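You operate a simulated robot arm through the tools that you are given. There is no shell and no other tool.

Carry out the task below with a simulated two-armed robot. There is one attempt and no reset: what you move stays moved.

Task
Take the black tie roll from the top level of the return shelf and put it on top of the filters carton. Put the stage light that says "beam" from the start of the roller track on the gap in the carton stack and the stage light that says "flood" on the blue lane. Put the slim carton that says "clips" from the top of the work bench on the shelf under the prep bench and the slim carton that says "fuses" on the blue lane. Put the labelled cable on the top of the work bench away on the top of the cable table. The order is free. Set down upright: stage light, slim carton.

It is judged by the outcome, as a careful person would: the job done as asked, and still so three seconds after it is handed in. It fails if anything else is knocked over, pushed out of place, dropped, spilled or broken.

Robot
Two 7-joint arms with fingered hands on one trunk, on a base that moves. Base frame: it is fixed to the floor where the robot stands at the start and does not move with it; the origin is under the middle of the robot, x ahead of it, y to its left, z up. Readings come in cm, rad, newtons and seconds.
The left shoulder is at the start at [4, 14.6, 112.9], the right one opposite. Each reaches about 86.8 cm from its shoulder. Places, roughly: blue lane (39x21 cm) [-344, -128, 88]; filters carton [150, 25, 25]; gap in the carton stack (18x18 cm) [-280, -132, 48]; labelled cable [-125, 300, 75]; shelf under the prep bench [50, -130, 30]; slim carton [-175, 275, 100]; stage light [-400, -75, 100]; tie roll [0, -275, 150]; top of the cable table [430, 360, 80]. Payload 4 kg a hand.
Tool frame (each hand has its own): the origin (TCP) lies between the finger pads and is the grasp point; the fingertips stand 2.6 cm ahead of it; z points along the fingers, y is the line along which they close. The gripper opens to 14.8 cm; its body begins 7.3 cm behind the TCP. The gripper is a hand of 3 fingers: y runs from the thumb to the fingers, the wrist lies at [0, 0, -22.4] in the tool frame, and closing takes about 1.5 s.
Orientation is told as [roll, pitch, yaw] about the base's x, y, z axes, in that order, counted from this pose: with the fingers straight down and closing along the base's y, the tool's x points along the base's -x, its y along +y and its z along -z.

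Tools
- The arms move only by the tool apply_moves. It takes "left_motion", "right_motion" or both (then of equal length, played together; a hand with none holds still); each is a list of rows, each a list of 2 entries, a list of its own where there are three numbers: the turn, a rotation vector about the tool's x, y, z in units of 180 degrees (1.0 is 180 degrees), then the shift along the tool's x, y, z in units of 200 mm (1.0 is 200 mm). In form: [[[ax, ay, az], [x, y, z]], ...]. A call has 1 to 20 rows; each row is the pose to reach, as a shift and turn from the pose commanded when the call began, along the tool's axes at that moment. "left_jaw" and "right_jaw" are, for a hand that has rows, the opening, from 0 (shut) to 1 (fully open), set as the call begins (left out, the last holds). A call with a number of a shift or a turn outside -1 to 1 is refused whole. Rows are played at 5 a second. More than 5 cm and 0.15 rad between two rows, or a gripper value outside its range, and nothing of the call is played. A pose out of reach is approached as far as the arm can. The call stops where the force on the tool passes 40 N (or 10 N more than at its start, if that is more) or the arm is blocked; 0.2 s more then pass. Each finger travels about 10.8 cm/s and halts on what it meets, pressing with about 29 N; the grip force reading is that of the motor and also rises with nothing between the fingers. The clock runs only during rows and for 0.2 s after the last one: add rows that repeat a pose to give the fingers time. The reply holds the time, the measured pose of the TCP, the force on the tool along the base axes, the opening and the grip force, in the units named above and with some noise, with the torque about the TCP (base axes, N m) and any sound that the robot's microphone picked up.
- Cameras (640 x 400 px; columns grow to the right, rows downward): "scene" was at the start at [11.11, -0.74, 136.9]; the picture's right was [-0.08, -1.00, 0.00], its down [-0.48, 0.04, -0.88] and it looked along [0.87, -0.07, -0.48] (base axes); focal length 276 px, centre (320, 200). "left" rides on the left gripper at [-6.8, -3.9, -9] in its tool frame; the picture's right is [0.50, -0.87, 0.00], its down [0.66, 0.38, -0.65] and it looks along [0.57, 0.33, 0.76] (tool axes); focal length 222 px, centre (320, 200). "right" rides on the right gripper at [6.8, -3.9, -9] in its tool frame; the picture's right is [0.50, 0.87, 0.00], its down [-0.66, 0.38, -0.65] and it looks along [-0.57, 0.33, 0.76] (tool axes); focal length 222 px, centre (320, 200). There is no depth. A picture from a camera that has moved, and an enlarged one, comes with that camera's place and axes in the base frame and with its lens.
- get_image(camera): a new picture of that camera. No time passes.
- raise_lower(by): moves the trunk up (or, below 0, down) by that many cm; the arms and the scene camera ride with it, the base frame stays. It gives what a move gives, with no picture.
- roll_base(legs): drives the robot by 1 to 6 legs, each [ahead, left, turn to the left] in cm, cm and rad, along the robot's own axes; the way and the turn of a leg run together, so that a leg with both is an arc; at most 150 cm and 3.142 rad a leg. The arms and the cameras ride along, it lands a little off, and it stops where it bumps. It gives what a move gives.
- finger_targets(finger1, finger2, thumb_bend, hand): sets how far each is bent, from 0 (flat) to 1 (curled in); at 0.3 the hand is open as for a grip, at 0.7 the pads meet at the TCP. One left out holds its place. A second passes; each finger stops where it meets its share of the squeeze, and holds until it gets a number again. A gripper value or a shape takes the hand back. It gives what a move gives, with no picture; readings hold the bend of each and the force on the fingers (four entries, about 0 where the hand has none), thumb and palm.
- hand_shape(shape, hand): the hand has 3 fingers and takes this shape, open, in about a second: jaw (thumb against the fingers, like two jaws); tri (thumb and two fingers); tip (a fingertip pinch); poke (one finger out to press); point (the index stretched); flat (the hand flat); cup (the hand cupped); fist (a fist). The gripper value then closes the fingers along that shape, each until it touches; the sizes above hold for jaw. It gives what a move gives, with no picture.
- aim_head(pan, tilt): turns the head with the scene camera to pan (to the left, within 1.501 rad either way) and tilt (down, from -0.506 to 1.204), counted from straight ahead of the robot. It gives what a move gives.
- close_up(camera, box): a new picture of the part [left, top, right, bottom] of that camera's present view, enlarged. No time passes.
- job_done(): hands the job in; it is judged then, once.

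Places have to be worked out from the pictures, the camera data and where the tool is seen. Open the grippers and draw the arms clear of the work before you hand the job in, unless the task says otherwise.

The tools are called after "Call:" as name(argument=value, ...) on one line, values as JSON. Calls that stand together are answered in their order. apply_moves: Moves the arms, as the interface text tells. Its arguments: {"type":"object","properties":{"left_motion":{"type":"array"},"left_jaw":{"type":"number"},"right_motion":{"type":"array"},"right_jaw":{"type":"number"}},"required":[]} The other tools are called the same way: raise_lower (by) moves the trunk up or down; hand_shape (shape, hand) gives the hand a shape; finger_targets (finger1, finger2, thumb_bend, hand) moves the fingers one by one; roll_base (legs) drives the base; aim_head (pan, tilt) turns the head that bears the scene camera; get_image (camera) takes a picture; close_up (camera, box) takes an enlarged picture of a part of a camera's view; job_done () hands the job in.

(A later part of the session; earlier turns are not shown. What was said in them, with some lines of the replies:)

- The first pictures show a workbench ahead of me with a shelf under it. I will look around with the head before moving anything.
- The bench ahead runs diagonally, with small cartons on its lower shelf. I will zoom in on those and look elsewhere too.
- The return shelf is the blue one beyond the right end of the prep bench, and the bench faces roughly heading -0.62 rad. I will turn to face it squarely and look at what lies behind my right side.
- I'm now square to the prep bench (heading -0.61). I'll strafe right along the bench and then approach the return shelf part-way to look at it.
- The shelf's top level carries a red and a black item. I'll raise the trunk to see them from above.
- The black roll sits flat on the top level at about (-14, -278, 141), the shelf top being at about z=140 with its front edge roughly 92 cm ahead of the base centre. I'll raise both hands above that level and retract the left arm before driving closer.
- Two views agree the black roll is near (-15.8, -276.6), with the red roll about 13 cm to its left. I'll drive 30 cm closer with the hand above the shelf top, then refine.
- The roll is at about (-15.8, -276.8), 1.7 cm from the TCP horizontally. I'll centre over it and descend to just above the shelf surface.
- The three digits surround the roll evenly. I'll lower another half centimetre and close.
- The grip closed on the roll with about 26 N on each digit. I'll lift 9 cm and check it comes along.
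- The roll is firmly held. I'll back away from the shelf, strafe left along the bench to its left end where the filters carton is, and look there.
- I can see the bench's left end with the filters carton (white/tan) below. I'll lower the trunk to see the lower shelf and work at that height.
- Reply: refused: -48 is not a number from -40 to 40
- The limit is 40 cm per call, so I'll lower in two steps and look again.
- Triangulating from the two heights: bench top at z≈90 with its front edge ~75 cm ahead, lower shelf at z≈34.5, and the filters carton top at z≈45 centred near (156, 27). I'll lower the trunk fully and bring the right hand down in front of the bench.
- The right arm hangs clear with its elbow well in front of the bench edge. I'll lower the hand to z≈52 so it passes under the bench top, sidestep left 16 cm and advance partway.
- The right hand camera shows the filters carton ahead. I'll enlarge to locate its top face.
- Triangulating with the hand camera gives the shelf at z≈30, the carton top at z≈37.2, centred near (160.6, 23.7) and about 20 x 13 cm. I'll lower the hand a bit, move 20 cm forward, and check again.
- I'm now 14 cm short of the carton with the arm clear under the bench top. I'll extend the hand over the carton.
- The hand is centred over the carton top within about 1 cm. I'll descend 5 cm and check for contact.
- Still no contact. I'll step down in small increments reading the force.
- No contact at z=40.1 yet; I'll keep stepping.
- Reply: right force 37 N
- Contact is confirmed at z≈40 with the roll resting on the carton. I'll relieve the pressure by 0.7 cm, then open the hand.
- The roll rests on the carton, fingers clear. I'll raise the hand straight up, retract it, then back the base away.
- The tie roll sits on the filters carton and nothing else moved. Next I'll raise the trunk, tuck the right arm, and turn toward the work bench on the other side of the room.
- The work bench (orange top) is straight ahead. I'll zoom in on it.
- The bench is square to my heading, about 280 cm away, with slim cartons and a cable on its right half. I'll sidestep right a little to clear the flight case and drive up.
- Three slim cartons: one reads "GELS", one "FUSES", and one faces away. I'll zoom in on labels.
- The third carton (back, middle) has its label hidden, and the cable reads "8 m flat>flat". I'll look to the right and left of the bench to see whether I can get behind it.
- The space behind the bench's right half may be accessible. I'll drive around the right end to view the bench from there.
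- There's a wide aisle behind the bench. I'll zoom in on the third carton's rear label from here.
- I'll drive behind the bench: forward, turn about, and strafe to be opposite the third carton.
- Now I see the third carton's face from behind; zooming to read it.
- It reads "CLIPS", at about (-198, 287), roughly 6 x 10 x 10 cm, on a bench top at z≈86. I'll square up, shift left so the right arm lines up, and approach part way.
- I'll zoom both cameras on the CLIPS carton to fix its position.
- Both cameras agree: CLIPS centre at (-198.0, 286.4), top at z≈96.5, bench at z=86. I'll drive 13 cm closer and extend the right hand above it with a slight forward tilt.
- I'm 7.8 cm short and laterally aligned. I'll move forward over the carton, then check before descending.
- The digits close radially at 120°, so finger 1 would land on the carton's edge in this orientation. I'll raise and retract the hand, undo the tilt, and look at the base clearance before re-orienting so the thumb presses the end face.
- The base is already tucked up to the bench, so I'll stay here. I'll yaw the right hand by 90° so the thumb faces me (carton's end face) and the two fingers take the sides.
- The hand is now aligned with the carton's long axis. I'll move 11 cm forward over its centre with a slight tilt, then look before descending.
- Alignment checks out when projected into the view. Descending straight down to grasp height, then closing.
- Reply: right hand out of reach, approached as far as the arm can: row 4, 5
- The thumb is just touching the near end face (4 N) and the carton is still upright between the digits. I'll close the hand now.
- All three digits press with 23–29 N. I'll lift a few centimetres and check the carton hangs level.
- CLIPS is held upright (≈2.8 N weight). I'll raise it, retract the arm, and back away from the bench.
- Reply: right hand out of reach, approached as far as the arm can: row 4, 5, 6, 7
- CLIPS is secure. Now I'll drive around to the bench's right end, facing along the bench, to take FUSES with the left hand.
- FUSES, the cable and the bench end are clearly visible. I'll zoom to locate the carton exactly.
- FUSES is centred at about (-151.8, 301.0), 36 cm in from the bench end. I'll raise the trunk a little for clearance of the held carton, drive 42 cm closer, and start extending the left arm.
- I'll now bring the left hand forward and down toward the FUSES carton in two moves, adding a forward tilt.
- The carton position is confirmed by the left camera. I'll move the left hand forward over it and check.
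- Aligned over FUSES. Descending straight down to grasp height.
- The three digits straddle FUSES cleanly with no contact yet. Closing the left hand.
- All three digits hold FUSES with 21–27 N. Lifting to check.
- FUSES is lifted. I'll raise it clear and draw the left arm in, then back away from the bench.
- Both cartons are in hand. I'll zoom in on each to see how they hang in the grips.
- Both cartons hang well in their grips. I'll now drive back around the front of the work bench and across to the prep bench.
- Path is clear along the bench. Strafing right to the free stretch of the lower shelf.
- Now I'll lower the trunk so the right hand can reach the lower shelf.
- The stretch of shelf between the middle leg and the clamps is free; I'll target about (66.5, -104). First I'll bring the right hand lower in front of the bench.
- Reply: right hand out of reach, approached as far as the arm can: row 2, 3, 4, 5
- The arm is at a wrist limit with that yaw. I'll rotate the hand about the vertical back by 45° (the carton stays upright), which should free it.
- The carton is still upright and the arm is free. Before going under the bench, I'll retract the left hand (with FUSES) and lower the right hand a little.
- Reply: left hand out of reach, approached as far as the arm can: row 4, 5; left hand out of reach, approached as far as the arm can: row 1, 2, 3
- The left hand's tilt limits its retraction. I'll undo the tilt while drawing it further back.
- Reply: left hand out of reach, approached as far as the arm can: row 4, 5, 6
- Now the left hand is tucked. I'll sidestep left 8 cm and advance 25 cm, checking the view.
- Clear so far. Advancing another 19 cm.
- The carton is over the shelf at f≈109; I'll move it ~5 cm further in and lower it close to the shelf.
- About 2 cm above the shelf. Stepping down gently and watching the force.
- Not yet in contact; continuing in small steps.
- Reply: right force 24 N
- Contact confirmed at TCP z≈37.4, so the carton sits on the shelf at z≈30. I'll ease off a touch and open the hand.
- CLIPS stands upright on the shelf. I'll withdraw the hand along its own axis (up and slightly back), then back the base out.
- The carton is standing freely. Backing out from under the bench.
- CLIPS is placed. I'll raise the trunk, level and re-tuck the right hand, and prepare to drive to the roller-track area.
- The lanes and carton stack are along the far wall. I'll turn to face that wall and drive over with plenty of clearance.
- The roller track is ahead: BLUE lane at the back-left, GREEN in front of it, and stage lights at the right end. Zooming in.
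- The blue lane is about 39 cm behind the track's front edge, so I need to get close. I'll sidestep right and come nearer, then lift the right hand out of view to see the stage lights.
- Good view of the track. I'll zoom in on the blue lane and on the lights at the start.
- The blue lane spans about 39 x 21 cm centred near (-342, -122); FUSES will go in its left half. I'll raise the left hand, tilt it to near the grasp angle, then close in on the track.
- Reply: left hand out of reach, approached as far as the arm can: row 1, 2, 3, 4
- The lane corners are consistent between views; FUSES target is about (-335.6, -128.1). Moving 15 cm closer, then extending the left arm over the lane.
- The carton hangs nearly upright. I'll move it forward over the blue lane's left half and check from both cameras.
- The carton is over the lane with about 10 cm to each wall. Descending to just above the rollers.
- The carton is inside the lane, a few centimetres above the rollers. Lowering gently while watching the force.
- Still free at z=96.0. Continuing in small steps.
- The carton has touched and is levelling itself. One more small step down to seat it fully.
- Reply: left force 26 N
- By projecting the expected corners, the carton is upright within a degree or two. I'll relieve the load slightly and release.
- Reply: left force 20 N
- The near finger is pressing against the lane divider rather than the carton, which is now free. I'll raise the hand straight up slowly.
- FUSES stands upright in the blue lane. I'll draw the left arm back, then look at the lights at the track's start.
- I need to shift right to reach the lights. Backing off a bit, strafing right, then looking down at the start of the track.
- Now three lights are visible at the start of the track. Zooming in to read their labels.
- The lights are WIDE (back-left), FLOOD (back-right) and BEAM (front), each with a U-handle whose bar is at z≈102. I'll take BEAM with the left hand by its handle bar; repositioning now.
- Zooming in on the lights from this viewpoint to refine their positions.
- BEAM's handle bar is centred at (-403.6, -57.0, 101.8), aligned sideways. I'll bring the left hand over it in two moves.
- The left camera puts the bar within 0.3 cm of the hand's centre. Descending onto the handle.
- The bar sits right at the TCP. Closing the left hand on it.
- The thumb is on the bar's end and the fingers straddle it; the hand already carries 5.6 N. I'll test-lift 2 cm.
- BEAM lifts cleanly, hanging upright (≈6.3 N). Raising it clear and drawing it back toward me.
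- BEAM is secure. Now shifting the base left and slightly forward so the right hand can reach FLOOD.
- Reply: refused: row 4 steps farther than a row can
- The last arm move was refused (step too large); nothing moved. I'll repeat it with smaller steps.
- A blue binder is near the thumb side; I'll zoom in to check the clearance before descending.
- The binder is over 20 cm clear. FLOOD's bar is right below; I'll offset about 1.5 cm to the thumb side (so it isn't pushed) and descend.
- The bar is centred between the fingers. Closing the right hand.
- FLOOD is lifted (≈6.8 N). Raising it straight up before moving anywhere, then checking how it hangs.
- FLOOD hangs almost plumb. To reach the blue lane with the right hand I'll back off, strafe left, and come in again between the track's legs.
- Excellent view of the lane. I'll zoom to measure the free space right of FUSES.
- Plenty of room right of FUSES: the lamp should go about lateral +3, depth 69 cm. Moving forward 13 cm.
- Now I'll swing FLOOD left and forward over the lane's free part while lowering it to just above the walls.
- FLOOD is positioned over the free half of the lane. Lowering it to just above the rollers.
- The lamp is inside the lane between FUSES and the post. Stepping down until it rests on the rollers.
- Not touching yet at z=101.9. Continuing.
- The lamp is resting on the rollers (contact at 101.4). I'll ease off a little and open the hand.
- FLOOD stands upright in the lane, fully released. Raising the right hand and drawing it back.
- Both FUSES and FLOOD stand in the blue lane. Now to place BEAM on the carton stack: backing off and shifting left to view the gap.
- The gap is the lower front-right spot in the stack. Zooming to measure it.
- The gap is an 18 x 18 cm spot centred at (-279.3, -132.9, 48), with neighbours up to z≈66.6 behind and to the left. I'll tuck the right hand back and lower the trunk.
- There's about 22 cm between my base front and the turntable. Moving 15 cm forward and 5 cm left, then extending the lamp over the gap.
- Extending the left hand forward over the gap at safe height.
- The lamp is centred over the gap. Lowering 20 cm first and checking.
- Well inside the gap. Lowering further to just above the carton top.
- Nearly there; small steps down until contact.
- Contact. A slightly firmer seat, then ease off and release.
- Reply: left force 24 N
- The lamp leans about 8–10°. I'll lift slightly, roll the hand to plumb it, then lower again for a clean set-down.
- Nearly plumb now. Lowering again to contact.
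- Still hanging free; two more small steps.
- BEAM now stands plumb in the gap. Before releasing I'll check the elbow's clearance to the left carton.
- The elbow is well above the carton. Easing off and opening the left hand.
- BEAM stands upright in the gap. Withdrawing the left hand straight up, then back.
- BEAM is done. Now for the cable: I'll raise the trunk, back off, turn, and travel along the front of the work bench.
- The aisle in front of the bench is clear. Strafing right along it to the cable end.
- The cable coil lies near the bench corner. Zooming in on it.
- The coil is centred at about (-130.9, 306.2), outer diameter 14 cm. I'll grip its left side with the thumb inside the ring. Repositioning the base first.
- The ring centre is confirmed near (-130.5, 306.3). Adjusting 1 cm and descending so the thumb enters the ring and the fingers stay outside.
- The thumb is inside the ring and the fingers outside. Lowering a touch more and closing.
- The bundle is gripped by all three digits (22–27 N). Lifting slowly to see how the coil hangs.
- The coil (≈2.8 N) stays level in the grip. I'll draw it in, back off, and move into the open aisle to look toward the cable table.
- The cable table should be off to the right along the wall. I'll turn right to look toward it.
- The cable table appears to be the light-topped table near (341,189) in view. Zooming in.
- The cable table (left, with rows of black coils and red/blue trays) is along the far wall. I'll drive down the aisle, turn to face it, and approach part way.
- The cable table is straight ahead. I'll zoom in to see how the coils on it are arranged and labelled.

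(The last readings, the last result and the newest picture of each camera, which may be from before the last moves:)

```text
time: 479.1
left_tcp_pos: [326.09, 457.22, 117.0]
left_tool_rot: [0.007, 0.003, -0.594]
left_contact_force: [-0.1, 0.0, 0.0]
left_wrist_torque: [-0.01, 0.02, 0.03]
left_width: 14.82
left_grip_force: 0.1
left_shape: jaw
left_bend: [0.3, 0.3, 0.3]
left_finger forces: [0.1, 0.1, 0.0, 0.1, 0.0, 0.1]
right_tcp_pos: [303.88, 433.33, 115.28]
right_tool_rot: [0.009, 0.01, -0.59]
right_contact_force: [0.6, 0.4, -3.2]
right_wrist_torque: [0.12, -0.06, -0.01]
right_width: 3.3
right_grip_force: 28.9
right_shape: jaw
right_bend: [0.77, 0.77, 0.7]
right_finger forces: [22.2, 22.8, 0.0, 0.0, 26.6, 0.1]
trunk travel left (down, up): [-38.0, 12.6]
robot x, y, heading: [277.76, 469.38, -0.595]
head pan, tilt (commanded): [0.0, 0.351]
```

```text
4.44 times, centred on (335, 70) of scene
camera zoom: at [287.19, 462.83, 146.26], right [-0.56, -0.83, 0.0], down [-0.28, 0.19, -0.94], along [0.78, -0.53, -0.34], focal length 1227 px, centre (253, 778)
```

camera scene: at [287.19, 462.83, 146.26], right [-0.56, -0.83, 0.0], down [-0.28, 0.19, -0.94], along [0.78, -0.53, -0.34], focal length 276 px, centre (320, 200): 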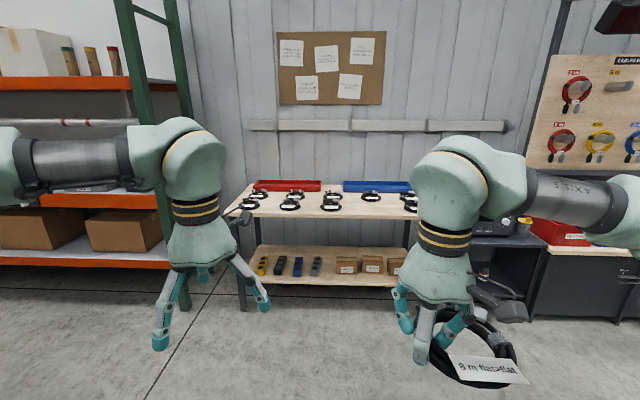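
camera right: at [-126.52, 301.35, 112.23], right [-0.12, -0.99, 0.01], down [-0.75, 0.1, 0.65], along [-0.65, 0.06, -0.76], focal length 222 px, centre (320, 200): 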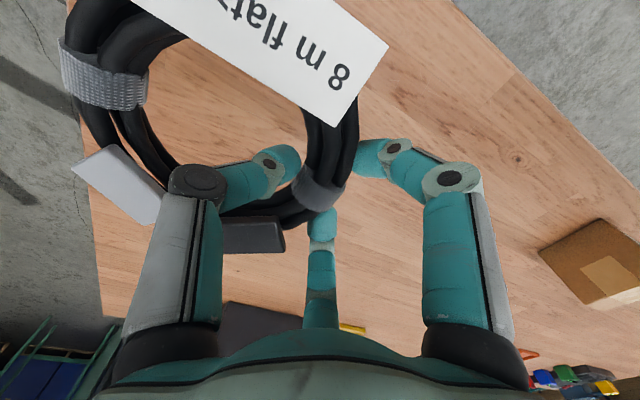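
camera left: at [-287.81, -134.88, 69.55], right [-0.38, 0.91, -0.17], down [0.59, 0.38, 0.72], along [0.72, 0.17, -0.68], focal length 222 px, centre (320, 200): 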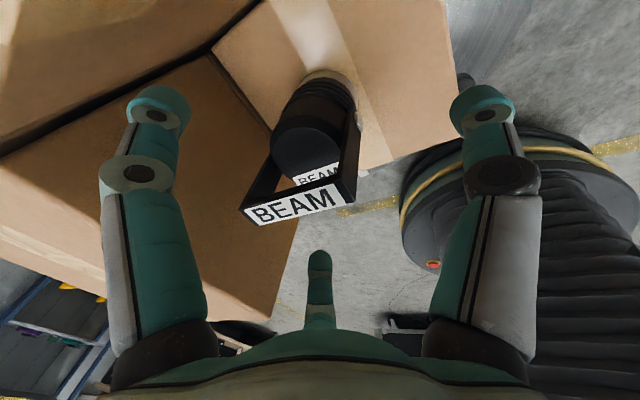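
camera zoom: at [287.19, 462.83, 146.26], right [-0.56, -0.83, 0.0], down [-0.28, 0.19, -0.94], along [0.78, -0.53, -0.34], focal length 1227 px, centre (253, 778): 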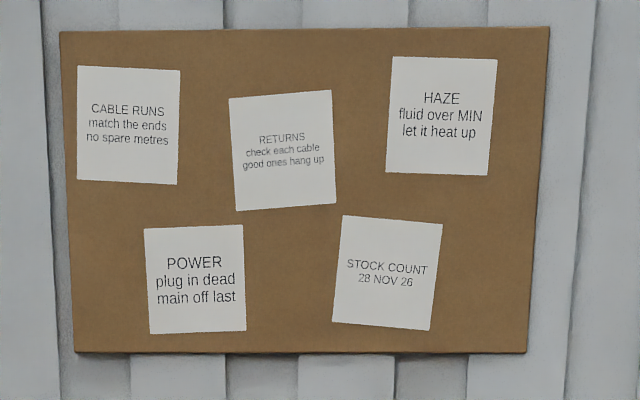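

The coils are in two rows of five with one empty spot, front row fourth — that looks like this cable's place. I'll square up, come closer and read the labels.

Call:
roll_base(legs=[[0, 0, -0.04], [70, 0, 0]])

Call:
aim_head(pan=0.0, tilt=0.55)

Call:
get_image(camera="scene")

Call:
close_up(camera="scene", box=[200, 100, 360, 200])

Call:
close_up(camera="scene", box=[320, 100, 480, 200])

```text
time: 483.3
left_tcp_pos: [381.13, 413.46, 116.93]
left_tool_rot: [0.006, 0.001, -0.646]
left_contact_force: [0.8, 0.1, 0.4]
left_wrist_torque: [-0.01, -0.01, -0.01]
left_width: 14.8
left_grip_force: 0.1
left_shape: jaw
left_bend: [0.3, 0.3, 0.3]
left_finger forces: [0.1, 0.1, 0.0, 0.0, 0.0, 0.1]
right_tcp_pos: [357.73, 390.79, 115.3]
right_tool_rot: [0.012, 0.008, -0.639]
right_contact_force: [-0.3, -0.3, -2.9]
right_wrist_torque: [0.12, -0.09, 0.0]
right_width: 3.31
right_grip_force: 29.1
right_shape: jaw
right_bend: [0.77, 0.77, 0.7]
right_finger forces: [22.3, 22.8, 0.1, 0.0, 26.5, 0.0]
trunk travel left (down, up): [-38.0, 12.6]
robot x, y, heading: [333.31, 427.79, -0.647]
head pan, tilt (commanded): [0.0, 0.351]
```

```text
time: 484.0
left_tcp_pos: [381.26, 413.37, 116.98]
left_tool_rot: [0.006, 0.003, -0.641]
left_contact_force: [-0.2, 0.6, -0.2]
left_wrist_torque: [0.01, -0.02, -0.01]
left_width: 14.8
left_grip_force: 0.0
left_shape: jaw
left_bend: [0.3, 0.3, 0.3]
left_finger forces: [0.0, 0.1, 0.0, 0.0, 0.1, 0.0]
right_tcp_pos: [357.78, 390.7, 115.31]
right_tool_rot: [0.01, 0.009, -0.639]
right_contact_force: [0.0, -0.1, -3.3]
right_wrist_torque: [0.14, -0.12, -0.02]
right_width: 3.31
right_grip_force: 28.9
right_shape: jaw
right_bend: [0.77, 0.77, 0.7]
right_finger forces: [22.3, 22.7, 0.0, 0.0, 26.5, 0.0]
trunk travel left (down, up): [-38.0, 12.6]
robot x, y, heading: [333.48, 428.22, -0.645]
head pan, tilt (commanded): [0.0, 0.55]
```

```text
taken
camera scene: at [342.36, 421.13, 144.43], right [-0.6, -0.8, 0.0], down [-0.42, 0.31, -0.85], along [0.68, -0.51, -0.52], focal length 276 px, centre (320, 200)
```

scene: 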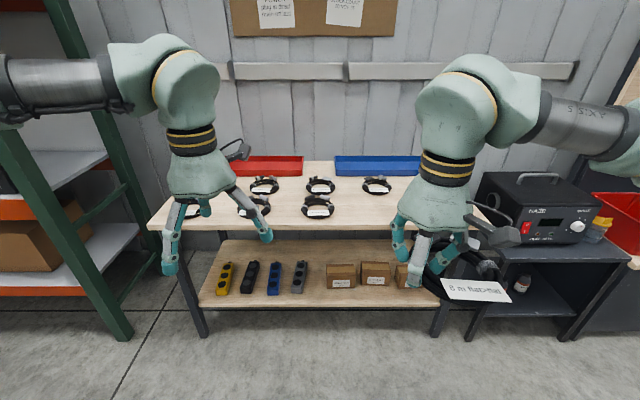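

```text
4.00 times, centred on (280, 150) of scene
camera zoom: at [342.36, 421.13, 144.43], right [-0.6, -0.8, 0.0], down [-0.42, 0.31, -0.85], along [0.68, -0.51, -0.52], focal length 1104 px, centre (480, 400)
```

zoom: 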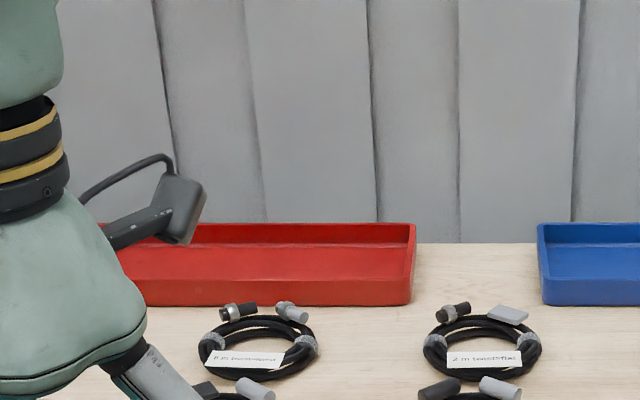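

```text
4.00 times, centred on (400, 150) of scene
camera zoom: at [342.36, 421.13, 144.43], right [-0.6, -0.8, 0.0], down [-0.42, 0.31, -0.85], along [0.68, -0.51, -0.52], focal length 1104 px, centre (0, 400)
```

zoom: 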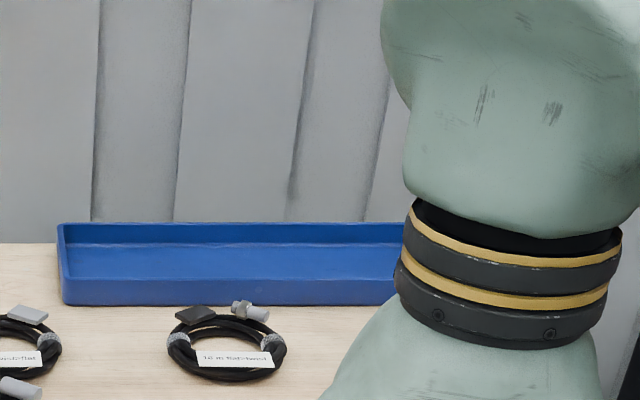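

The gap centre works out at about (406.8, 340.3). I'll approach further and check it with the hand camera.

Call:
roll_base(legs=[[0, -5, 0], [32, 0, 0]])

Call:
aim_head(pan=0.0, tilt=0.75)

Call:
get_image(camera="scene")

Call:
get_image(camera="right")

```text
time: 486.7
left_tcp_pos: [403.61, 390.54, 116.99]
left_tool_rot: [0.007, -0.001, -0.644]
left_contact_force: [0.1, -0.3, 0.0]
left_wrist_torque: [0.01, 0.01, -0.02]
left_width: 14.8
left_grip_force: 0.1
left_shape: jaw
left_bend: [0.3, 0.3, 0.3]
left_finger forces: [0.1, 0.0, 0.0, 0.0, 0.1, 0.0]
right_tcp_pos: [379.98, 367.8, 115.48]
right_tool_rot: [0.01, 0.008, -0.639]
right_contact_force: [0.3, -0.6, -2.8]
right_wrist_torque: [0.1, -0.1, 0.01]
right_width: 3.3
right_grip_force: 28.4
right_shape: jaw
right_bend: [0.77, 0.77, 0.7]
right_finger forces: [22.4, 22.8, 0.0, 0.1, 26.6, 0.1]
trunk travel left (down, up): [-38.0, 12.6]
robot x, y, heading: [355.31, 404.57, -0.644]
head pan, tilt (commanded): [0.0, 0.55]
```

```text
time: 487.4
left_tcp_pos: [403.74, 390.36, 116.85]
left_tool_rot: [0.007, 0.002, -0.643]
left_contact_force: [0.0, 0.3, 0.3]
left_wrist_torque: [-0.05, 0.0, 0.02]
left_width: 14.77
left_grip_force: 0.1
left_shape: jaw
left_bend: [0.3, 0.3, 0.3]
left_finger forces: [0.1, 0.1, 0.0, 0.0, 0.0, 0.0]
right_tcp_pos: [380.19, 367.69, 115.31]
right_tool_rot: [0.01, 0.011, -0.64]
right_contact_force: [-0.1, 0.0, -3.5]
right_wrist_torque: [0.16, -0.1, 0.04]
right_width: 3.32
right_grip_force: 28.8
right_shape: jaw
right_bend: [0.77, 0.77, 0.7]
right_finger forces: [22.3, 22.7, 0.0, 0.1, 26.6, 0.0]
trunk travel left (down, up): [-38.0, 12.6]
robot x, y, heading: [355.98, 404.48, -0.645]
head pan, tilt (commanded): [0.0, 0.75]
```

```text
taken
camera scene: at [364.22, 398.46, 142.69], right [-0.6, -0.8, 0.0], down [-0.55, 0.41, -0.73], along [0.58, -0.44, -0.68], focal length 276 px, centre (320, 200)
```

scene: 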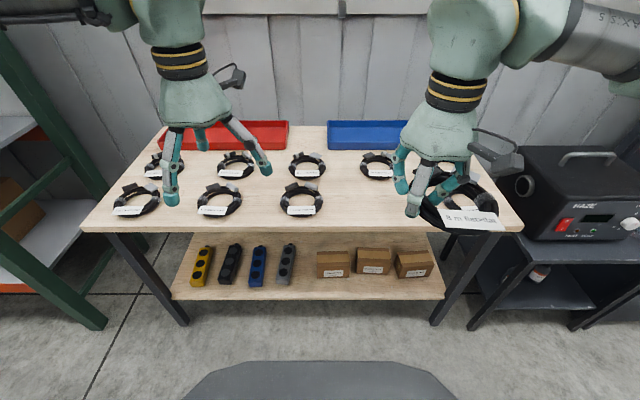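

```text
taken
camera right: at [372.43, 368.52, 124.3], right [0.11, 0.99, 0.01], down [0.75, -0.1, 0.65], along [0.65, -0.06, -0.76], focal length 222 px, centre (320, 200)
```

right: 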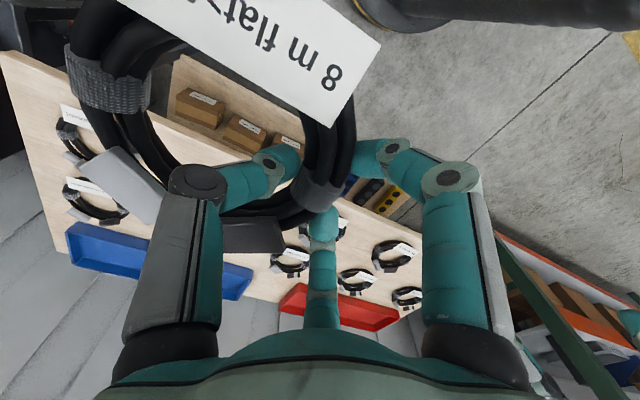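

Good overview. Zooming in to read the neighbours' labels.

Call:
close_up(camera="scene", box=[100, 140, 260, 230])

Call:
close_up(camera="scene", box=[250, 140, 420, 235])

Call:
close_up(camera="right", box=[0, 80, 160, 240])

```text
4.00 times, centred on (180, 185) of scene
camera zoom: at [364.22, 398.46, 142.69], right [-0.6, -0.8, 0.0], down [-0.55, 0.41, -0.73], along [0.58, -0.44, -0.68], focal length 1104 px, centre (880, 260)
```

zoom: 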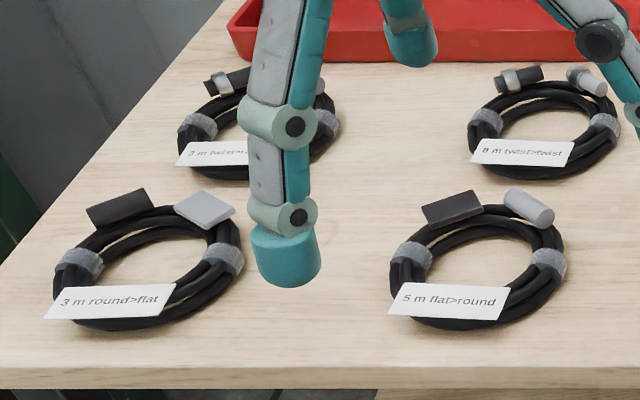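

```text
3.76 times, centred on (335, 188) of scene
camera zoom: at [364.22, 398.46, 142.69], right [-0.6, -0.8, 0.0], down [-0.55, 0.41, -0.73], along [0.58, -0.44, -0.68], focal length 1039 px, centre (264, 247)
```

zoom: 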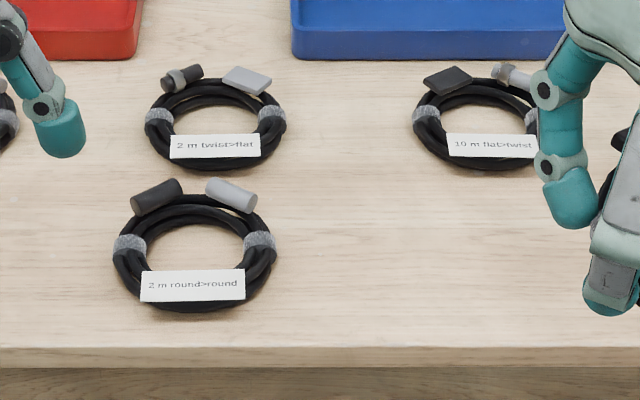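

```text
2.50 times, centred on (80, 160) of right
camera zoom: at [372.43, 368.52, 124.3], right [0.11, 0.99, 0.01], down [0.75, -0.1, 0.65], along [0.65, -0.06, -0.76], focal length 555 px, centre (920, 300)
```

zoom: 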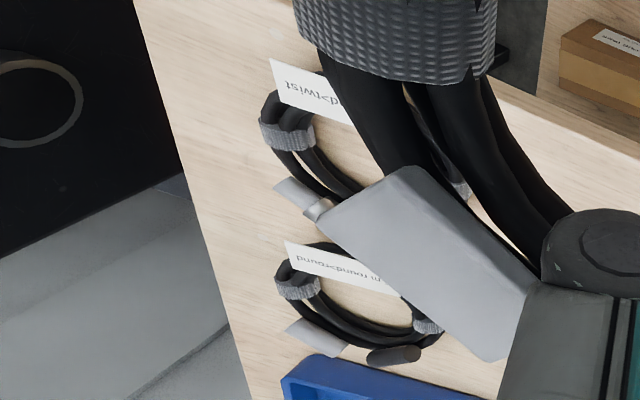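

The empty slot is clearly front row, fourth position, around (405, 342). Moving 20 cm closer and extending the coil over it.

Call:
roll_base(legs=[[20, 0, 0]])

Call:
apply_moves(right_motion=[[[0, 0, 0], [-0.15, 0, 0.1]], [[0, 0, 0], [-0.3, 0, 0.2]], [[0, 0, 0], [-0.45, 0, 0.3]], [[0, 0, 0], [-0.6, 0, 0.45]], [[0, 0, 0], [-0.7, 0, 0.6]], [[0, 0, 0], [-0.7, 0, 0.75]]])

Call:
get_image(camera="scene")

Call:
get_image(camera="right")

```text
time: 489.0
left_tcp_pos: [419.39, 378.42, 116.93]
left_tool_rot: [0.007, 0.001, -0.643]
left_contact_force: [-0.1, 0.7, -0.1]
left_wrist_torque: [0.0, 0.01, -0.02]
left_width: 14.8
left_grip_force: 0.1
left_shape: jaw
left_bend: [0.3, 0.3, 0.3]
left_finger forces: [0.1, 0.0, 0.1, 0.0, 0.1, 0.0]
right_tcp_pos: [395.92, 355.97, 115.32]
right_tool_rot: [0.011, 0.007, -0.638]
right_contact_force: [-0.4, 1.7, -3.0]
right_wrist_torque: [0.17, -0.09, 0.0]
right_width: 3.32
right_grip_force: 28.8
right_shape: jaw
right_bend: [0.77, 0.77, 0.7]
right_finger forces: [22.4, 22.7, 0.1, 0.1, 26.6, 0.1]
trunk travel left (down, up): [-38.0, 12.6]
robot x, y, heading: [371.98, 392.62, -0.645]
head pan, tilt (commanded): [0.0, 0.75]
```

```text
time: 490.4
left_tcp_pos: [419.58, 378.29, 116.91]
left_tool_rot: [0.008, 0.005, -0.642]
left_contact_force: [0.2, -0.5, 0.4]
left_wrist_torque: [0.01, -0.01, 0.02]
left_width: 14.79
left_grip_force: 0.0
left_shape: jaw
left_bend: [0.3, 0.3, 0.3]
left_finger forces: [0.1, 0.0, 0.0, 0.0, 0.0, 0.0]
right_tcp_pos: [407.17, 347.5, 100.06]
right_tool_rot: [0.01, 0.011, -0.639]
right_contact_force: [-0.5, -0.3, -2.9]
right_wrist_torque: [0.15, -0.07, -0.03]
right_width: 3.31
right_grip_force: 28.6
right_shape: jaw
right_bend: [0.77, 0.77, 0.7]
right_finger forces: [22.6, 22.6, 0.0, 0.0, 26.7, 0.0]
trunk travel left (down, up): [-38.0, 12.6]
robot x, y, heading: [371.81, 392.65, -0.641]
head pan, tilt (commanded): [0.0, 0.75]
```

```text
taken
camera scene: at [380.15, 386.47, 142.69], right [-0.6, -0.8, 0.0], down [-0.55, 0.41, -0.73], along [0.58, -0.44, -0.68], focal length 276 px, centre (320, 200)
```

scene: 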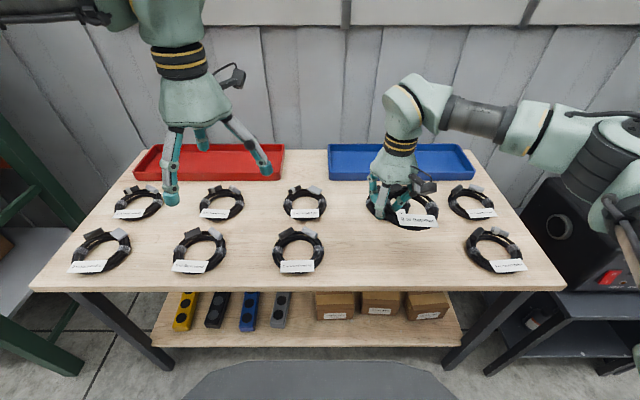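

```text
taken
camera right: at [399.55, 348.38, 109.11], right [0.12, 0.99, 0.01], down [0.75, -0.1, 0.65], along [0.65, -0.06, -0.76], focal length 222 px, centre (320, 200)
```

right: 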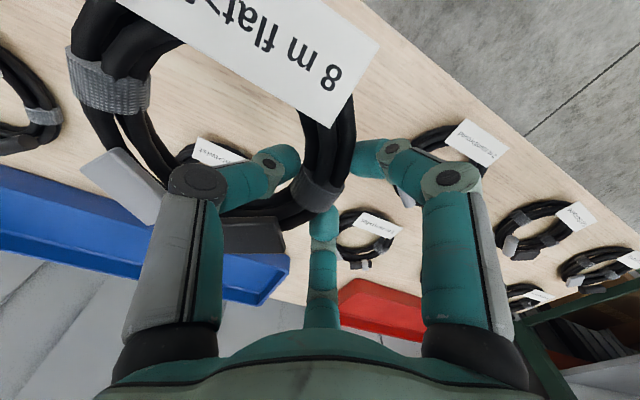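

The slot centre, midway between the third and fifth front coils, is at (404.5, 342.7), about 1 cm ahead of the coil. Lowering toward the table.

Call:
apply_moves(right_motion=[[[0, 0, 0], [-0.05, 0, 0.2]], [[0, 0, 0], [-0.05, 0, 0.4]], [[0, 0, 0], [-0.05, 0, 0.58]], [[0, 0, 0], [-0.05, 0, 0.68]], [[0, 0, 0], [-0.05, 0, 0.68]]])

Call:
close_up(camera="scene", box=[270, 150, 530, 310])

Call:
get_image(camera="right")

```text
time: 491.6
left_tcp_pos: [419.62, 378.59, 116.98]
left_tool_rot: [0.007, 0.001, -0.643]
left_contact_force: [0.1, -0.8, -0.2]
left_wrist_torque: [-0.05, -0.02, -0.03]
left_width: 14.81
left_grip_force: 0.1
left_shape: jaw
left_bend: [0.3, 0.3, 0.3]
left_finger forces: [0.0, 0.1, 0.0, 0.0, 0.1, 0.1]
right_tcp_pos: [408.18, 347.19, 86.52]
right_tool_rot: [0.011, 0.009, -0.637]
right_contact_force: [-0.7, -0.7, -2.8]
right_wrist_torque: [0.17, -0.08, 0.0]
right_width: 3.32
right_grip_force: 29.1
right_shape: jaw
right_bend: [0.77, 0.77, 0.7]
right_finger forces: [22.4, 22.6, 0.0, 0.1, 26.7, 0.0]
trunk travel left (down, up): [-38.0, 12.6]
robot x, y, heading: [371.75, 392.69, -0.641]
head pan, tilt (commanded): [0.0, 0.75]
```

```text
2.46 times, centred on (400, 230) of scene
camera zoom: at [380.11, 386.55, 142.7], right [-0.6, -0.8, 0.0], down [-0.55, 0.41, -0.73], along [0.58, -0.44, -0.68], focal length 680 px, centre (123, 126)
```

zoom: 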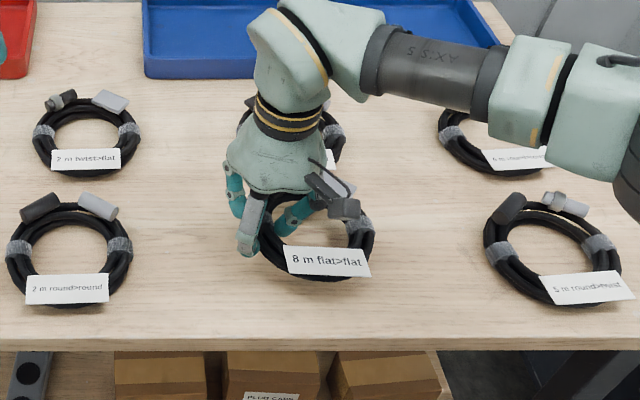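

```text
taken
camera right: at [400.33, 348.02, 95.57], right [0.12, 0.99, 0.01], down [0.75, -0.1, 0.65], along [0.65, -0.07, -0.76], focal length 222 px, centre (320, 200)
```

right: 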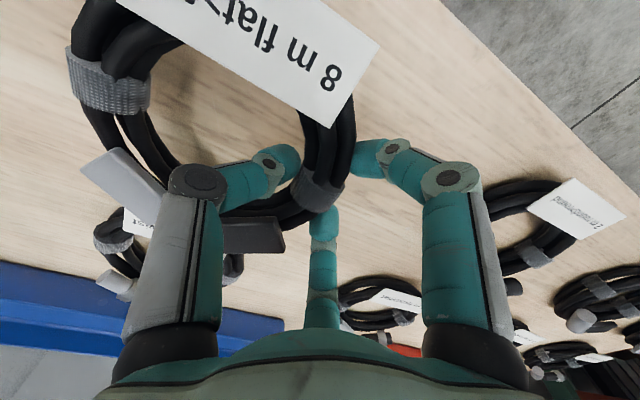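

Nicely aligned with its neighbours. Stepping down to the table surface.

Call:
apply_moves(right_motion=[[[0, 0, 0], [0, 0, 0.04]], [[0, 0, 0], [0, 0, 0.08]]])

Call:
apply_moves(right_motion=[[[0, 0, 0], [0, 0, 0.02]], [[0, 0, 0], [0, 0, 0.04]]])

```text
time: 492.2
left_tcp_pos: [419.69, 378.42, 117.01]
left_tool_rot: [0.007, 0.003, -0.642]
left_contact_force: [0.7, 0.1, 0.3]
left_wrist_torque: [0.02, 0.01, 0.0]
left_width: 14.78
left_grip_force: 0.1
left_shape: jaw
left_bend: [0.3, 0.3, 0.3]
left_finger forces: [0.1, 0.1, 0.2, 0.0, 0.0, 0.0]
right_tcp_pos: [408.01, 347.08, 85.02]
right_tool_rot: [0.009, 0.01, -0.638]
right_contact_force: [0.8, 0.3, -2.4]
right_wrist_torque: [0.15, -0.06, 0.02]
right_width: 3.29
right_grip_force: 28.8
right_shape: jaw
right_bend: [0.77, 0.77, 0.7]
right_finger forces: [22.4, 22.6, 0.0, 0.1, 26.8, 0.0]
trunk travel left (down, up): [-38.0, 12.6]
robot x, y, heading: [371.66, 392.58, -0.644]
head pan, tilt (commanded): [0.0, 0.75]
```

```text
time: 492.8
left_tcp_pos: [419.56, 378.42, 116.94]
left_tool_rot: [0.008, 0.001, -0.643]
left_contact_force: [0.2, -0.1, -0.9]
left_wrist_torque: [-0.04, -0.04, -0.03]
left_width: 14.79
left_grip_force: 0.1
left_shape: jaw
left_bend: [0.3, 0.3, 0.3]
left_finger forces: [0.0, 0.0, 0.0, 0.1, 0.0, 0.0]
right_tcp_pos: [407.99, 347.16, 84.13]
right_tool_rot: [0.013, 0.009, -0.638]
right_contact_force: [-0.2, 0.2, -1.8]
right_wrist_torque: [0.07, -0.02, 0.02]
right_width: 3.31
right_grip_force: 29.0
right_shape: jaw
right_bend: [0.77, 0.77, 0.7]
right_finger forces: [22.4, 22.5, 0.1, 0.1, 26.6, 0.1]
trunk travel left (down, up): [-38.0, 12.6]
robot x, y, heading: [372.06, 392.67, -0.645]
head pan, tilt (commanded): [0.0, 0.75]
```

Force is starting to drop, so the coil's far side is touching. A bit further down.

Call:
apply_moves(right_motion=[[[0, 0, 0], [0, 0, 0.02]], [[0, 0, 0], [0, 0, 0.035]]])

Call:
apply_moves(right_motion=[[[0, 0, 0], [0, 0, 0.015]], [[0, 0, 0], [0, 0, 0.025]]])

Call:
get_image(camera="right")

```text
time: 493.4
left_tcp_pos: [419.53, 378.42, 116.9]
left_tool_rot: [0.007, 0.002, -0.642]
left_contact_force: [-0.4, -0.5, 0.4]
left_wrist_torque: [0.0, 0.03, 0.02]
left_width: 14.81
left_grip_force: 0.0
left_shape: jaw
left_bend: [0.3, 0.3, 0.3]
left_finger forces: [0.0, 0.1, 0.1, 0.0, 0.0, 0.0]
right_tcp_pos: [407.9, 347.27, 83.56]
right_tool_rot: [0.011, 0.007, -0.638]
right_contact_force: [0.8, 1.2, 0.6]
right_wrist_torque: [-0.12, 0.03, -0.03]
right_width: 3.32
right_grip_force: 29.0
right_shape: jaw
right_bend: [0.77, 0.77, 0.7]
right_finger forces: [23.3, 23.9, 0.0, 0.0, 27.4, 0.0]
trunk travel left (down, up): [-38.0, 12.6]
robot x, y, heading: [371.74, 392.47, -0.642]
head pan, tilt (commanded): [0.0, 0.75]
```

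```text
time: 494.0
left_tcp_pos: [419.52, 378.42, 117.01]
left_tool_rot: [0.007, 0.001, -0.642]
left_contact_force: [0.3, 0.3, 0.9]
left_wrist_torque: [0.02, 0.0, -0.02]
left_width: 14.78
left_grip_force: 0.0
left_shape: jaw
left_bend: [0.3, 0.3, 0.3]
left_finger forces: [0.1, 0.0, 0.0, 0.0, 0.0, 0.0]
right_tcp_pos: [407.93, 347.29, 83.05]
right_tool_rot: [0.01, 0.01, -0.639]
right_contact_force: [0.6, 1.4, 1.2]
right_wrist_torque: [-0.2, 0.1, -0.04]
right_width: 3.36
right_grip_force: 29.0
right_shape: jaw
right_bend: [0.77, 0.77, 0.7]
right_finger forces: [24.1, 25.0, 0.0, 0.0, 29.0, 0.1]
trunk travel left (down, up): [-38.0, 12.6]
robot x, y, heading: [371.69, 393.02, -0.646]
head pan, tilt (commanded): [0.0, 0.75]
```

```text
taken
camera right: at [400.31, 348.13, 92.04], right [0.11, 0.99, 0.01], down [0.75, -0.1, 0.65], along [0.65, -0.07, -0.76], focal length 222 px, centre (320, 200)
```

right: 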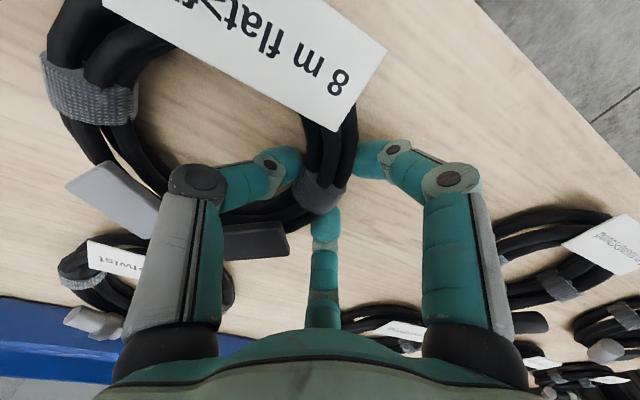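

The coil's right side rests; lowering the gripped side the last bit.

Call:
apply_moves(right_motion=[[[0, 0, 0], [0, 0, 0.012]], [[0, 0, 0], [0, 0, 0.022]]])

Call:
apply_moves(right_motion=[[[0, 0, 0], [0, 0, 0.012]], [[0, 0, 0], [0, 0, 0.02]]])

```text
time: 494.6
left_tcp_pos: [419.49, 378.54, 117.01]
left_tool_rot: [0.009, -0.001, -0.641]
left_contact_force: [0.0, 0.0, -0.5]
left_wrist_torque: [0.02, 0.0, -0.02]
left_width: 14.78
left_grip_force: 0.1
left_shape: jaw
left_bend: [0.3, 0.3, 0.3]
left_finger forces: [0.1, 0.0, 0.0, 0.0, 0.0, 0.1]
right_tcp_pos: [408.08, 347.34, 83.07]
right_tool_rot: [0.01, 0.003, -0.64]
right_contact_force: [-2.1, -0.8, 22.0]
right_wrist_torque: [-0.14, 0.14, -0.03]
right_width: 3.43
right_grip_force: 28.9
right_shape: jaw
right_bend: [0.77, 0.77, 0.69]
right_finger forces: [25.6, 26.1, 0.0, 0.0, 33.5, 0.0]
trunk travel left (down, up): [-38.0, 12.6]
robot x, y, heading: [371.93, 392.99, -0.644]
head pan, tilt (commanded): [0.0, 0.75]
```

```text
time: 495.3
left_tcp_pos: [419.35, 378.58, 117.09]
left_tool_rot: [0.008, 0.0, -0.645]
left_contact_force: [0.4, -0.7, 0.7]
left_wrist_torque: [-0.02, 0.05, 0.01]
left_width: 14.78
left_grip_force: 0.1
left_shape: jaw
left_bend: [0.3, 0.3, 0.3]
left_finger forces: [0.0, 0.0, 0.0, 0.1, 0.0, 0.0]
right_tcp_pos: [408.13, 347.23, 82.93]
right_tool_rot: [0.014, 0.002, -0.642]
right_contact_force: [-11.3, 4.9, 22.7]
right_wrist_torque: [0.0, 0.38, -0.16]
right_width: 3.49
right_grip_force: 29.1
right_shape: jaw
right_bend: [0.77, 0.77, 0.71]
right_finger forces: [27.8, 25.0, 0.0, 0.1, 36.4, 0.0]
trunk travel left (down, up): [-38.0, 12.6]
robot x, y, heading: [371.77, 392.61, -0.644]
head pan, tilt (commanded): [0.0, 0.75]
stopped in row 2 (right hand): the force on the tool passed its limit at 40 N (the readings are from after the stop); the commanded pose is now the measured one
```

Firmly seated on the table at z≈80. Easing up slightly and opening the hand.

Call:
apply_moves(right_motion=[[[0, 0, 0], [0, 0, -0.012]], [[0, 0, 0], [0, 0, -0.02]]])

Call:
apply_moves(right_motion=[[[0, 0, 0], [0, 0, 0]], [[0, 0, 0], [0, 0, 0]], [[0, 0, 0], [0, 0, 0]], [[0, 0, 0], [0, 0, 0]], [[0, 0, 0], [0, 0, 0]], [[0, 0, 0], [0, 0, 0]]], right_jaw=1.0)

Call:
get_image(camera="right")

Call:
close_up(camera="scene", box=[270, 150, 530, 310])

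```text
time: 495.9
left_tcp_pos: [419.53, 378.56, 117.01]
left_tool_rot: [0.006, -0.001, -0.64]
left_contact_force: [0.0, 0.6, 0.2]
left_wrist_torque: [-0.01, -0.01, 0.0]
left_width: 14.81
left_grip_force: 0.1
left_shape: jaw
left_bend: [0.3, 0.3, 0.3]
left_finger forces: [0.0, 0.1, 0.0, 0.0, 0.1, 0.0]
right_tcp_pos: [408.21, 347.22, 82.88]
right_tool_rot: [0.009, 0.002, -0.641]
right_contact_force: [-5.4, 3.9, 7.5]
right_wrist_torque: [-0.03, 0.2, -0.15]
right_width: 3.46
right_grip_force: 29.2
right_shape: jaw
right_bend: [0.77, 0.77, 0.71]
right_finger forces: [26.4, 25.5, 0.0, 0.0, 32.6, 0.0]
trunk travel left (down, up): [-38.0, 12.6]
robot x, y, heading: [371.97, 393.19, -0.645]
head pan, tilt (commanded): [0.0, 0.75]
```

```text
time: 497.3
left_tcp_pos: [419.45, 378.44, 116.93]
left_tool_rot: [0.006, 0.002, -0.642]
left_contact_force: [0.7, 0.3, 0.1]
left_wrist_torque: [-0.02, -0.03, -0.02]
left_width: 14.79
left_grip_force: 0.1
left_shape: jaw
left_bend: [0.3, 0.3, 0.3]
left_finger forces: [0.0, 0.0, 0.0, 0.1, 0.1, 0.1]
right_tcp_pos: [408.23, 347.05, 83.06]
right_tool_rot: [0.013, 0.002, -0.639]
right_contact_force: [-0.3, 0.2, -0.1]
right_wrist_torque: [0.04, 0.02, 0.02]
right_width: 14.82
right_grip_force: 0.0
right_shape: jaw
right_bend: [0.3, 0.3, 0.3]
right_finger forces: [0.0, 0.0, 0.0, 0.0, 0.0, 0.0]
trunk travel left (down, up): [-38.0, 12.6]
robot x, y, heading: [371.58, 392.32, -0.646]
head pan, tilt (commanded): [0.0, 0.75]
```

```text
taken
camera right: at [400.43, 347.98, 91.93], right [0.12, 0.99, 0.01], down [0.75, -0.09, 0.66], along [0.65, -0.07, -0.75], focal length 222 px, centre (320, 200)
```

right: 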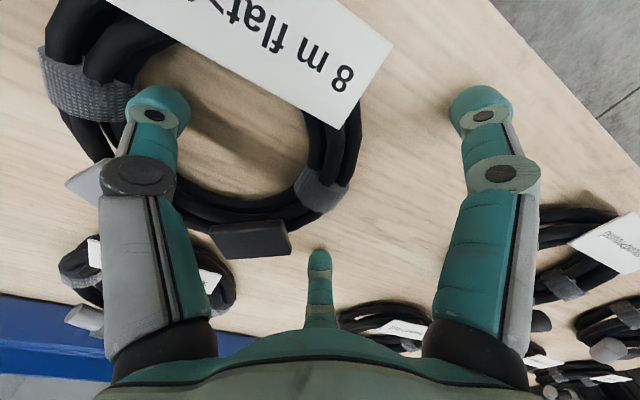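

```text
2.46 times, centred on (400, 230) of scene
camera zoom: at [380.09, 386.59, 142.7], right [-0.6, -0.8, 0.0], down [-0.55, 0.41, -0.73], along [0.58, -0.44, -0.68], focal length 680 px, centre (123, 126)
```

zoom: 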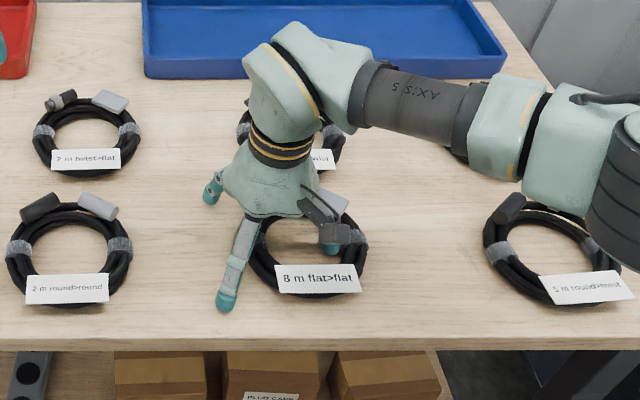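

The coil lies flat in its slot. Raising the hand straight up and retracting.

Call:
apply_moves(right_motion=[[[0, 0, 0], [0, 0, -0.06]], [[0, 0, 0], [0, 0, -0.15]], [[0, 0, 0], [0, 0, -0.3]], [[0, 0, 0], [0, 0, -0.5]], [[0, 0, 0], [0, 0, -0.7]], [[0, 0, 0], [0.15, 0, -0.85]], [[0, 0, 0], [0.35, 0, -0.95]], [[0, 0, 0], [0.55, 0, -1.0]]])

Call:
get_image(camera="scene")

Call:
close_up(camera="scene", box=[270, 170, 530, 310])

```text
time: 499.1
left_tcp_pos: [419.54, 378.29, 116.99]
left_tool_rot: [0.006, 0.002, -0.642]
left_contact_force: [-0.1, 0.0, 0.2]
left_wrist_torque: [0.01, 0.0, 0.0]
left_width: 14.76
left_grip_force: 0.2
left_shape: jaw
left_bend: [0.3, 0.3, 0.3]
left_finger forces: [0.0, 0.0, 0.1, 0.1, 0.0, 0.0]
right_tcp_pos: [399.21, 353.47, 102.8]
right_tool_rot: [0.012, 0.001, -0.64]
right_contact_force: [0.0, 0.1, -0.2]
right_wrist_torque: [0.03, -0.02, -0.04]
right_width: 14.79
right_grip_force: 0.0
right_shape: jaw
right_bend: [0.3, 0.3, 0.3]
right_finger forces: [0.0, 0.0, 0.1, 0.0, 0.0, 0.0]
trunk travel left (down, up): [-38.0, 12.6]
robot x, y, heading: [371.91, 393.11, -0.642]
head pan, tilt (commanded): [0.0, 0.75]
```

```text
taken
camera scene: at [380.03, 386.6, 142.7], right [-0.6, -0.8, 0.0], down [-0.55, 0.41, -0.73], along [0.59, -0.44, -0.68], focal length 276 px, centre (320, 200)
```

scene: 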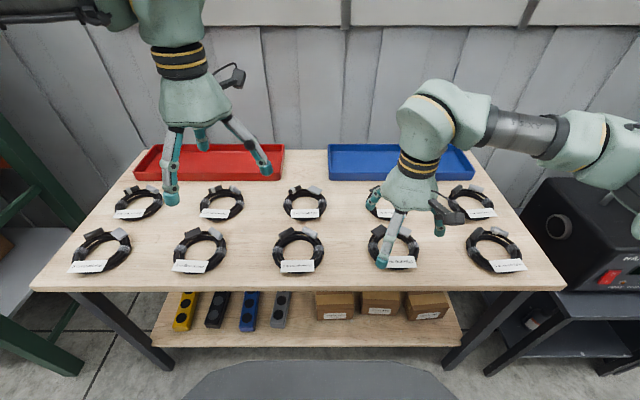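

```text
2.46 times, centred on (400, 240) of scene
camera zoom: at [380.03, 386.6, 142.7], right [-0.6, -0.8, 0.0], down [-0.55, 0.41, -0.73], along [0.59, -0.44, -0.68], focal length 680 px, centre (123, 102)
```

zoom: 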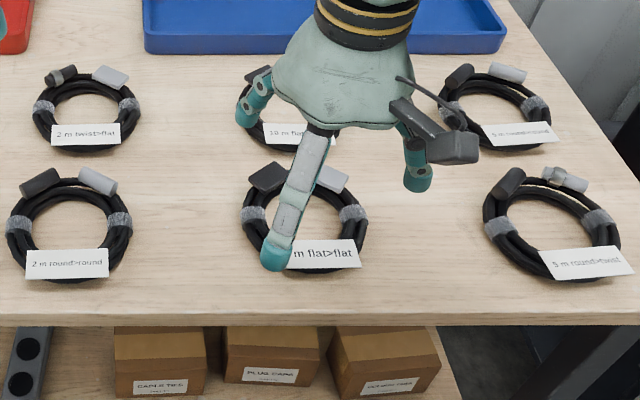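

All six items are placed and the cable sits in its slot. I'll raise the hand further, back away from the table and take a last look before handing in.

Call:
roll_base(legs=[[-60, 0, 0]])

Call:
apply_moves(right_motion=[[[0, 0, 0], [0.1, 0, -0.15]], [[0, 0, 0], [0.2, 0, -0.3]], [[0, 0, 0], [0.3, 0, -0.45]], [[0, 0, 0], [0.4, 0, -0.6]]], right_jaw=1.0)

Call:
aim_head(pan=0.0, tilt=0.45)

Call:
get_image(camera="scene")

```text
time: 502.5
left_tcp_pos: [371.61, 414.45, 116.92]
left_tool_rot: [0.007, 0.003, -0.641]
left_contact_force: [-0.5, -0.4, 0.3]
left_wrist_torque: [0.02, -0.02, -0.01]
left_width: 14.79
left_grip_force: 0.1
left_shape: jaw
left_bend: [0.3, 0.3, 0.3]
left_finger forces: [0.1, 0.1, 0.0, 0.0, 0.0, 0.0]
right_tcp_pos: [351.44, 389.4, 102.72]
right_tool_rot: [0.011, 0.005, -0.638]
right_contact_force: [-0.5, -0.2, 0.2]
right_wrist_torque: [0.02, 0.02, 0.03]
right_width: 14.8
right_grip_force: 0.1
right_shape: jaw
right_bend: [0.3, 0.3, 0.3]
right_finger forces: [0.0, 0.0, 0.1, 0.0, 0.1, 0.1]
trunk travel left (down, up): [-38.0, 12.6]
robot x, y, heading: [324.11, 429.27, -0.645]
head pan, tilt (commanded): [0.0, 0.75]
```

```text
time: 503.5
left_tcp_pos: [371.64, 414.62, 117.08]
left_tool_rot: [0.006, 0.002, -0.641]
left_contact_force: [-0.1, -1.1, 0.8]
left_wrist_torque: [-0.02, 0.0, -0.02]
left_width: 14.77
left_grip_force: 0.0
left_shape: jaw
left_bend: [0.3, 0.3, 0.3]
left_finger forces: [0.0, 0.0, 0.0, 0.0, 0.1, 0.1]
right_tcp_pos: [344.93, 394.12, 114.82]
right_tool_rot: [0.01, 0.002, -0.637]
right_contact_force: [-0.4, 0.1, 0.0]
right_wrist_torque: [-0.04, -0.01, 0.01]
right_width: 14.79
right_grip_force: 0.1
right_shape: jaw
right_bend: [0.3, 0.3, 0.3]
right_finger forces: [0.1, 0.0, 0.0, 0.0, 0.0, 0.1]
trunk travel left (down, up): [-38.0, 12.6]
robot x, y, heading: [324.0, 428.71, -0.643]
head pan, tilt (commanded): [0.0, 0.75]
```

```text
time: 504.3
left_tcp_pos: [371.63, 414.59, 117.01]
left_tool_rot: [0.007, 0.004, -0.642]
left_contact_force: [-0.4, 0.1, 0.3]
left_wrist_torque: [0.01, -0.04, -0.03]
left_width: 14.79
left_grip_force: 0.1
left_shape: jaw
left_bend: [0.3, 0.3, 0.3]
left_finger forces: [0.1, 0.1, 0.0, 0.0, 0.1, 0.0]
right_tcp_pos: [344.91, 393.97, 114.83]
right_tool_rot: [0.013, 0.0, -0.638]
right_contact_force: [-0.7, 0.3, -0.2]
right_wrist_torque: [-0.03, 0.02, -0.02]
right_width: 14.81
right_grip_force: 0.1
right_shape: jaw
right_bend: [0.3, 0.3, 0.3]
right_finger forces: [0.0, 0.0, 0.0, 0.0, 0.1, 0.0]
trunk travel left (down, up): [-38.0, 12.6]
robot x, y, heading: [323.72, 428.46, -0.642]
head pan, tilt (commanded): [0.0, 0.45]
```

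```text
taken
camera scene: at [332.86, 421.95, 145.33], right [-0.6, -0.8, 0.0], down [-0.35, 0.26, -0.9], along [0.72, -0.54, -0.44], focal length 276 px, centre (320, 200)
```

scene: 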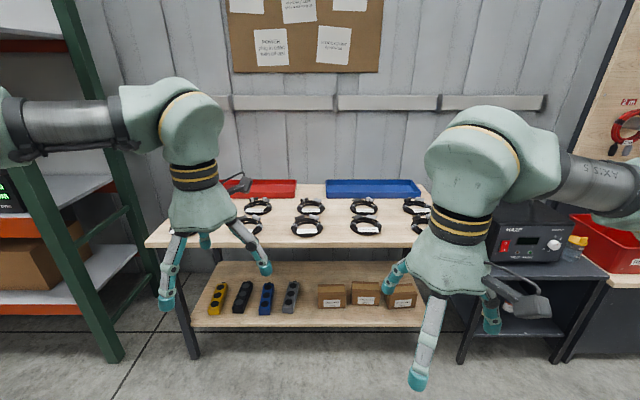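

Both hands are empty and open, and both arms are clear. When I last saw them, the tie roll was on the filters carton, CLIPS stood on the prep-bench shelf, FUSES and FLOOD stood in the blue lane, BEAM stood in the gap, and the cable lay on the cable table. Handing the job in.

Call:
job_done()

```text
The job is handed in.
```

I placed all six items and handed the job in. The result isn't back yet, and I didn't see anything else knocked over or dropped.

| Item | Where it is now |
|---|---|
| Black tie roll | On top of the filters carton, on the prep bench's lower shelf |
| "Beam" stage light | Upright in the gap in the carton stack |
| "Flood" stage light | Upright on the right half of the blue lane |
| "Clips" slim carton | Upright on the shelf under the prep bench |
| "Fuses" slim carton | Upright on the left half of the blue lane, close to the divider |
| Labelled cable ("8 m flat>flat") | Flat on the cable table, in the one empty slot (front row, fourth) |

I checked each item in the camera after letting go of it, but only the cable table was in view when I handed in.

"Clips" sits at about 45° to the shelf edge. The task only asked for it to be upright.
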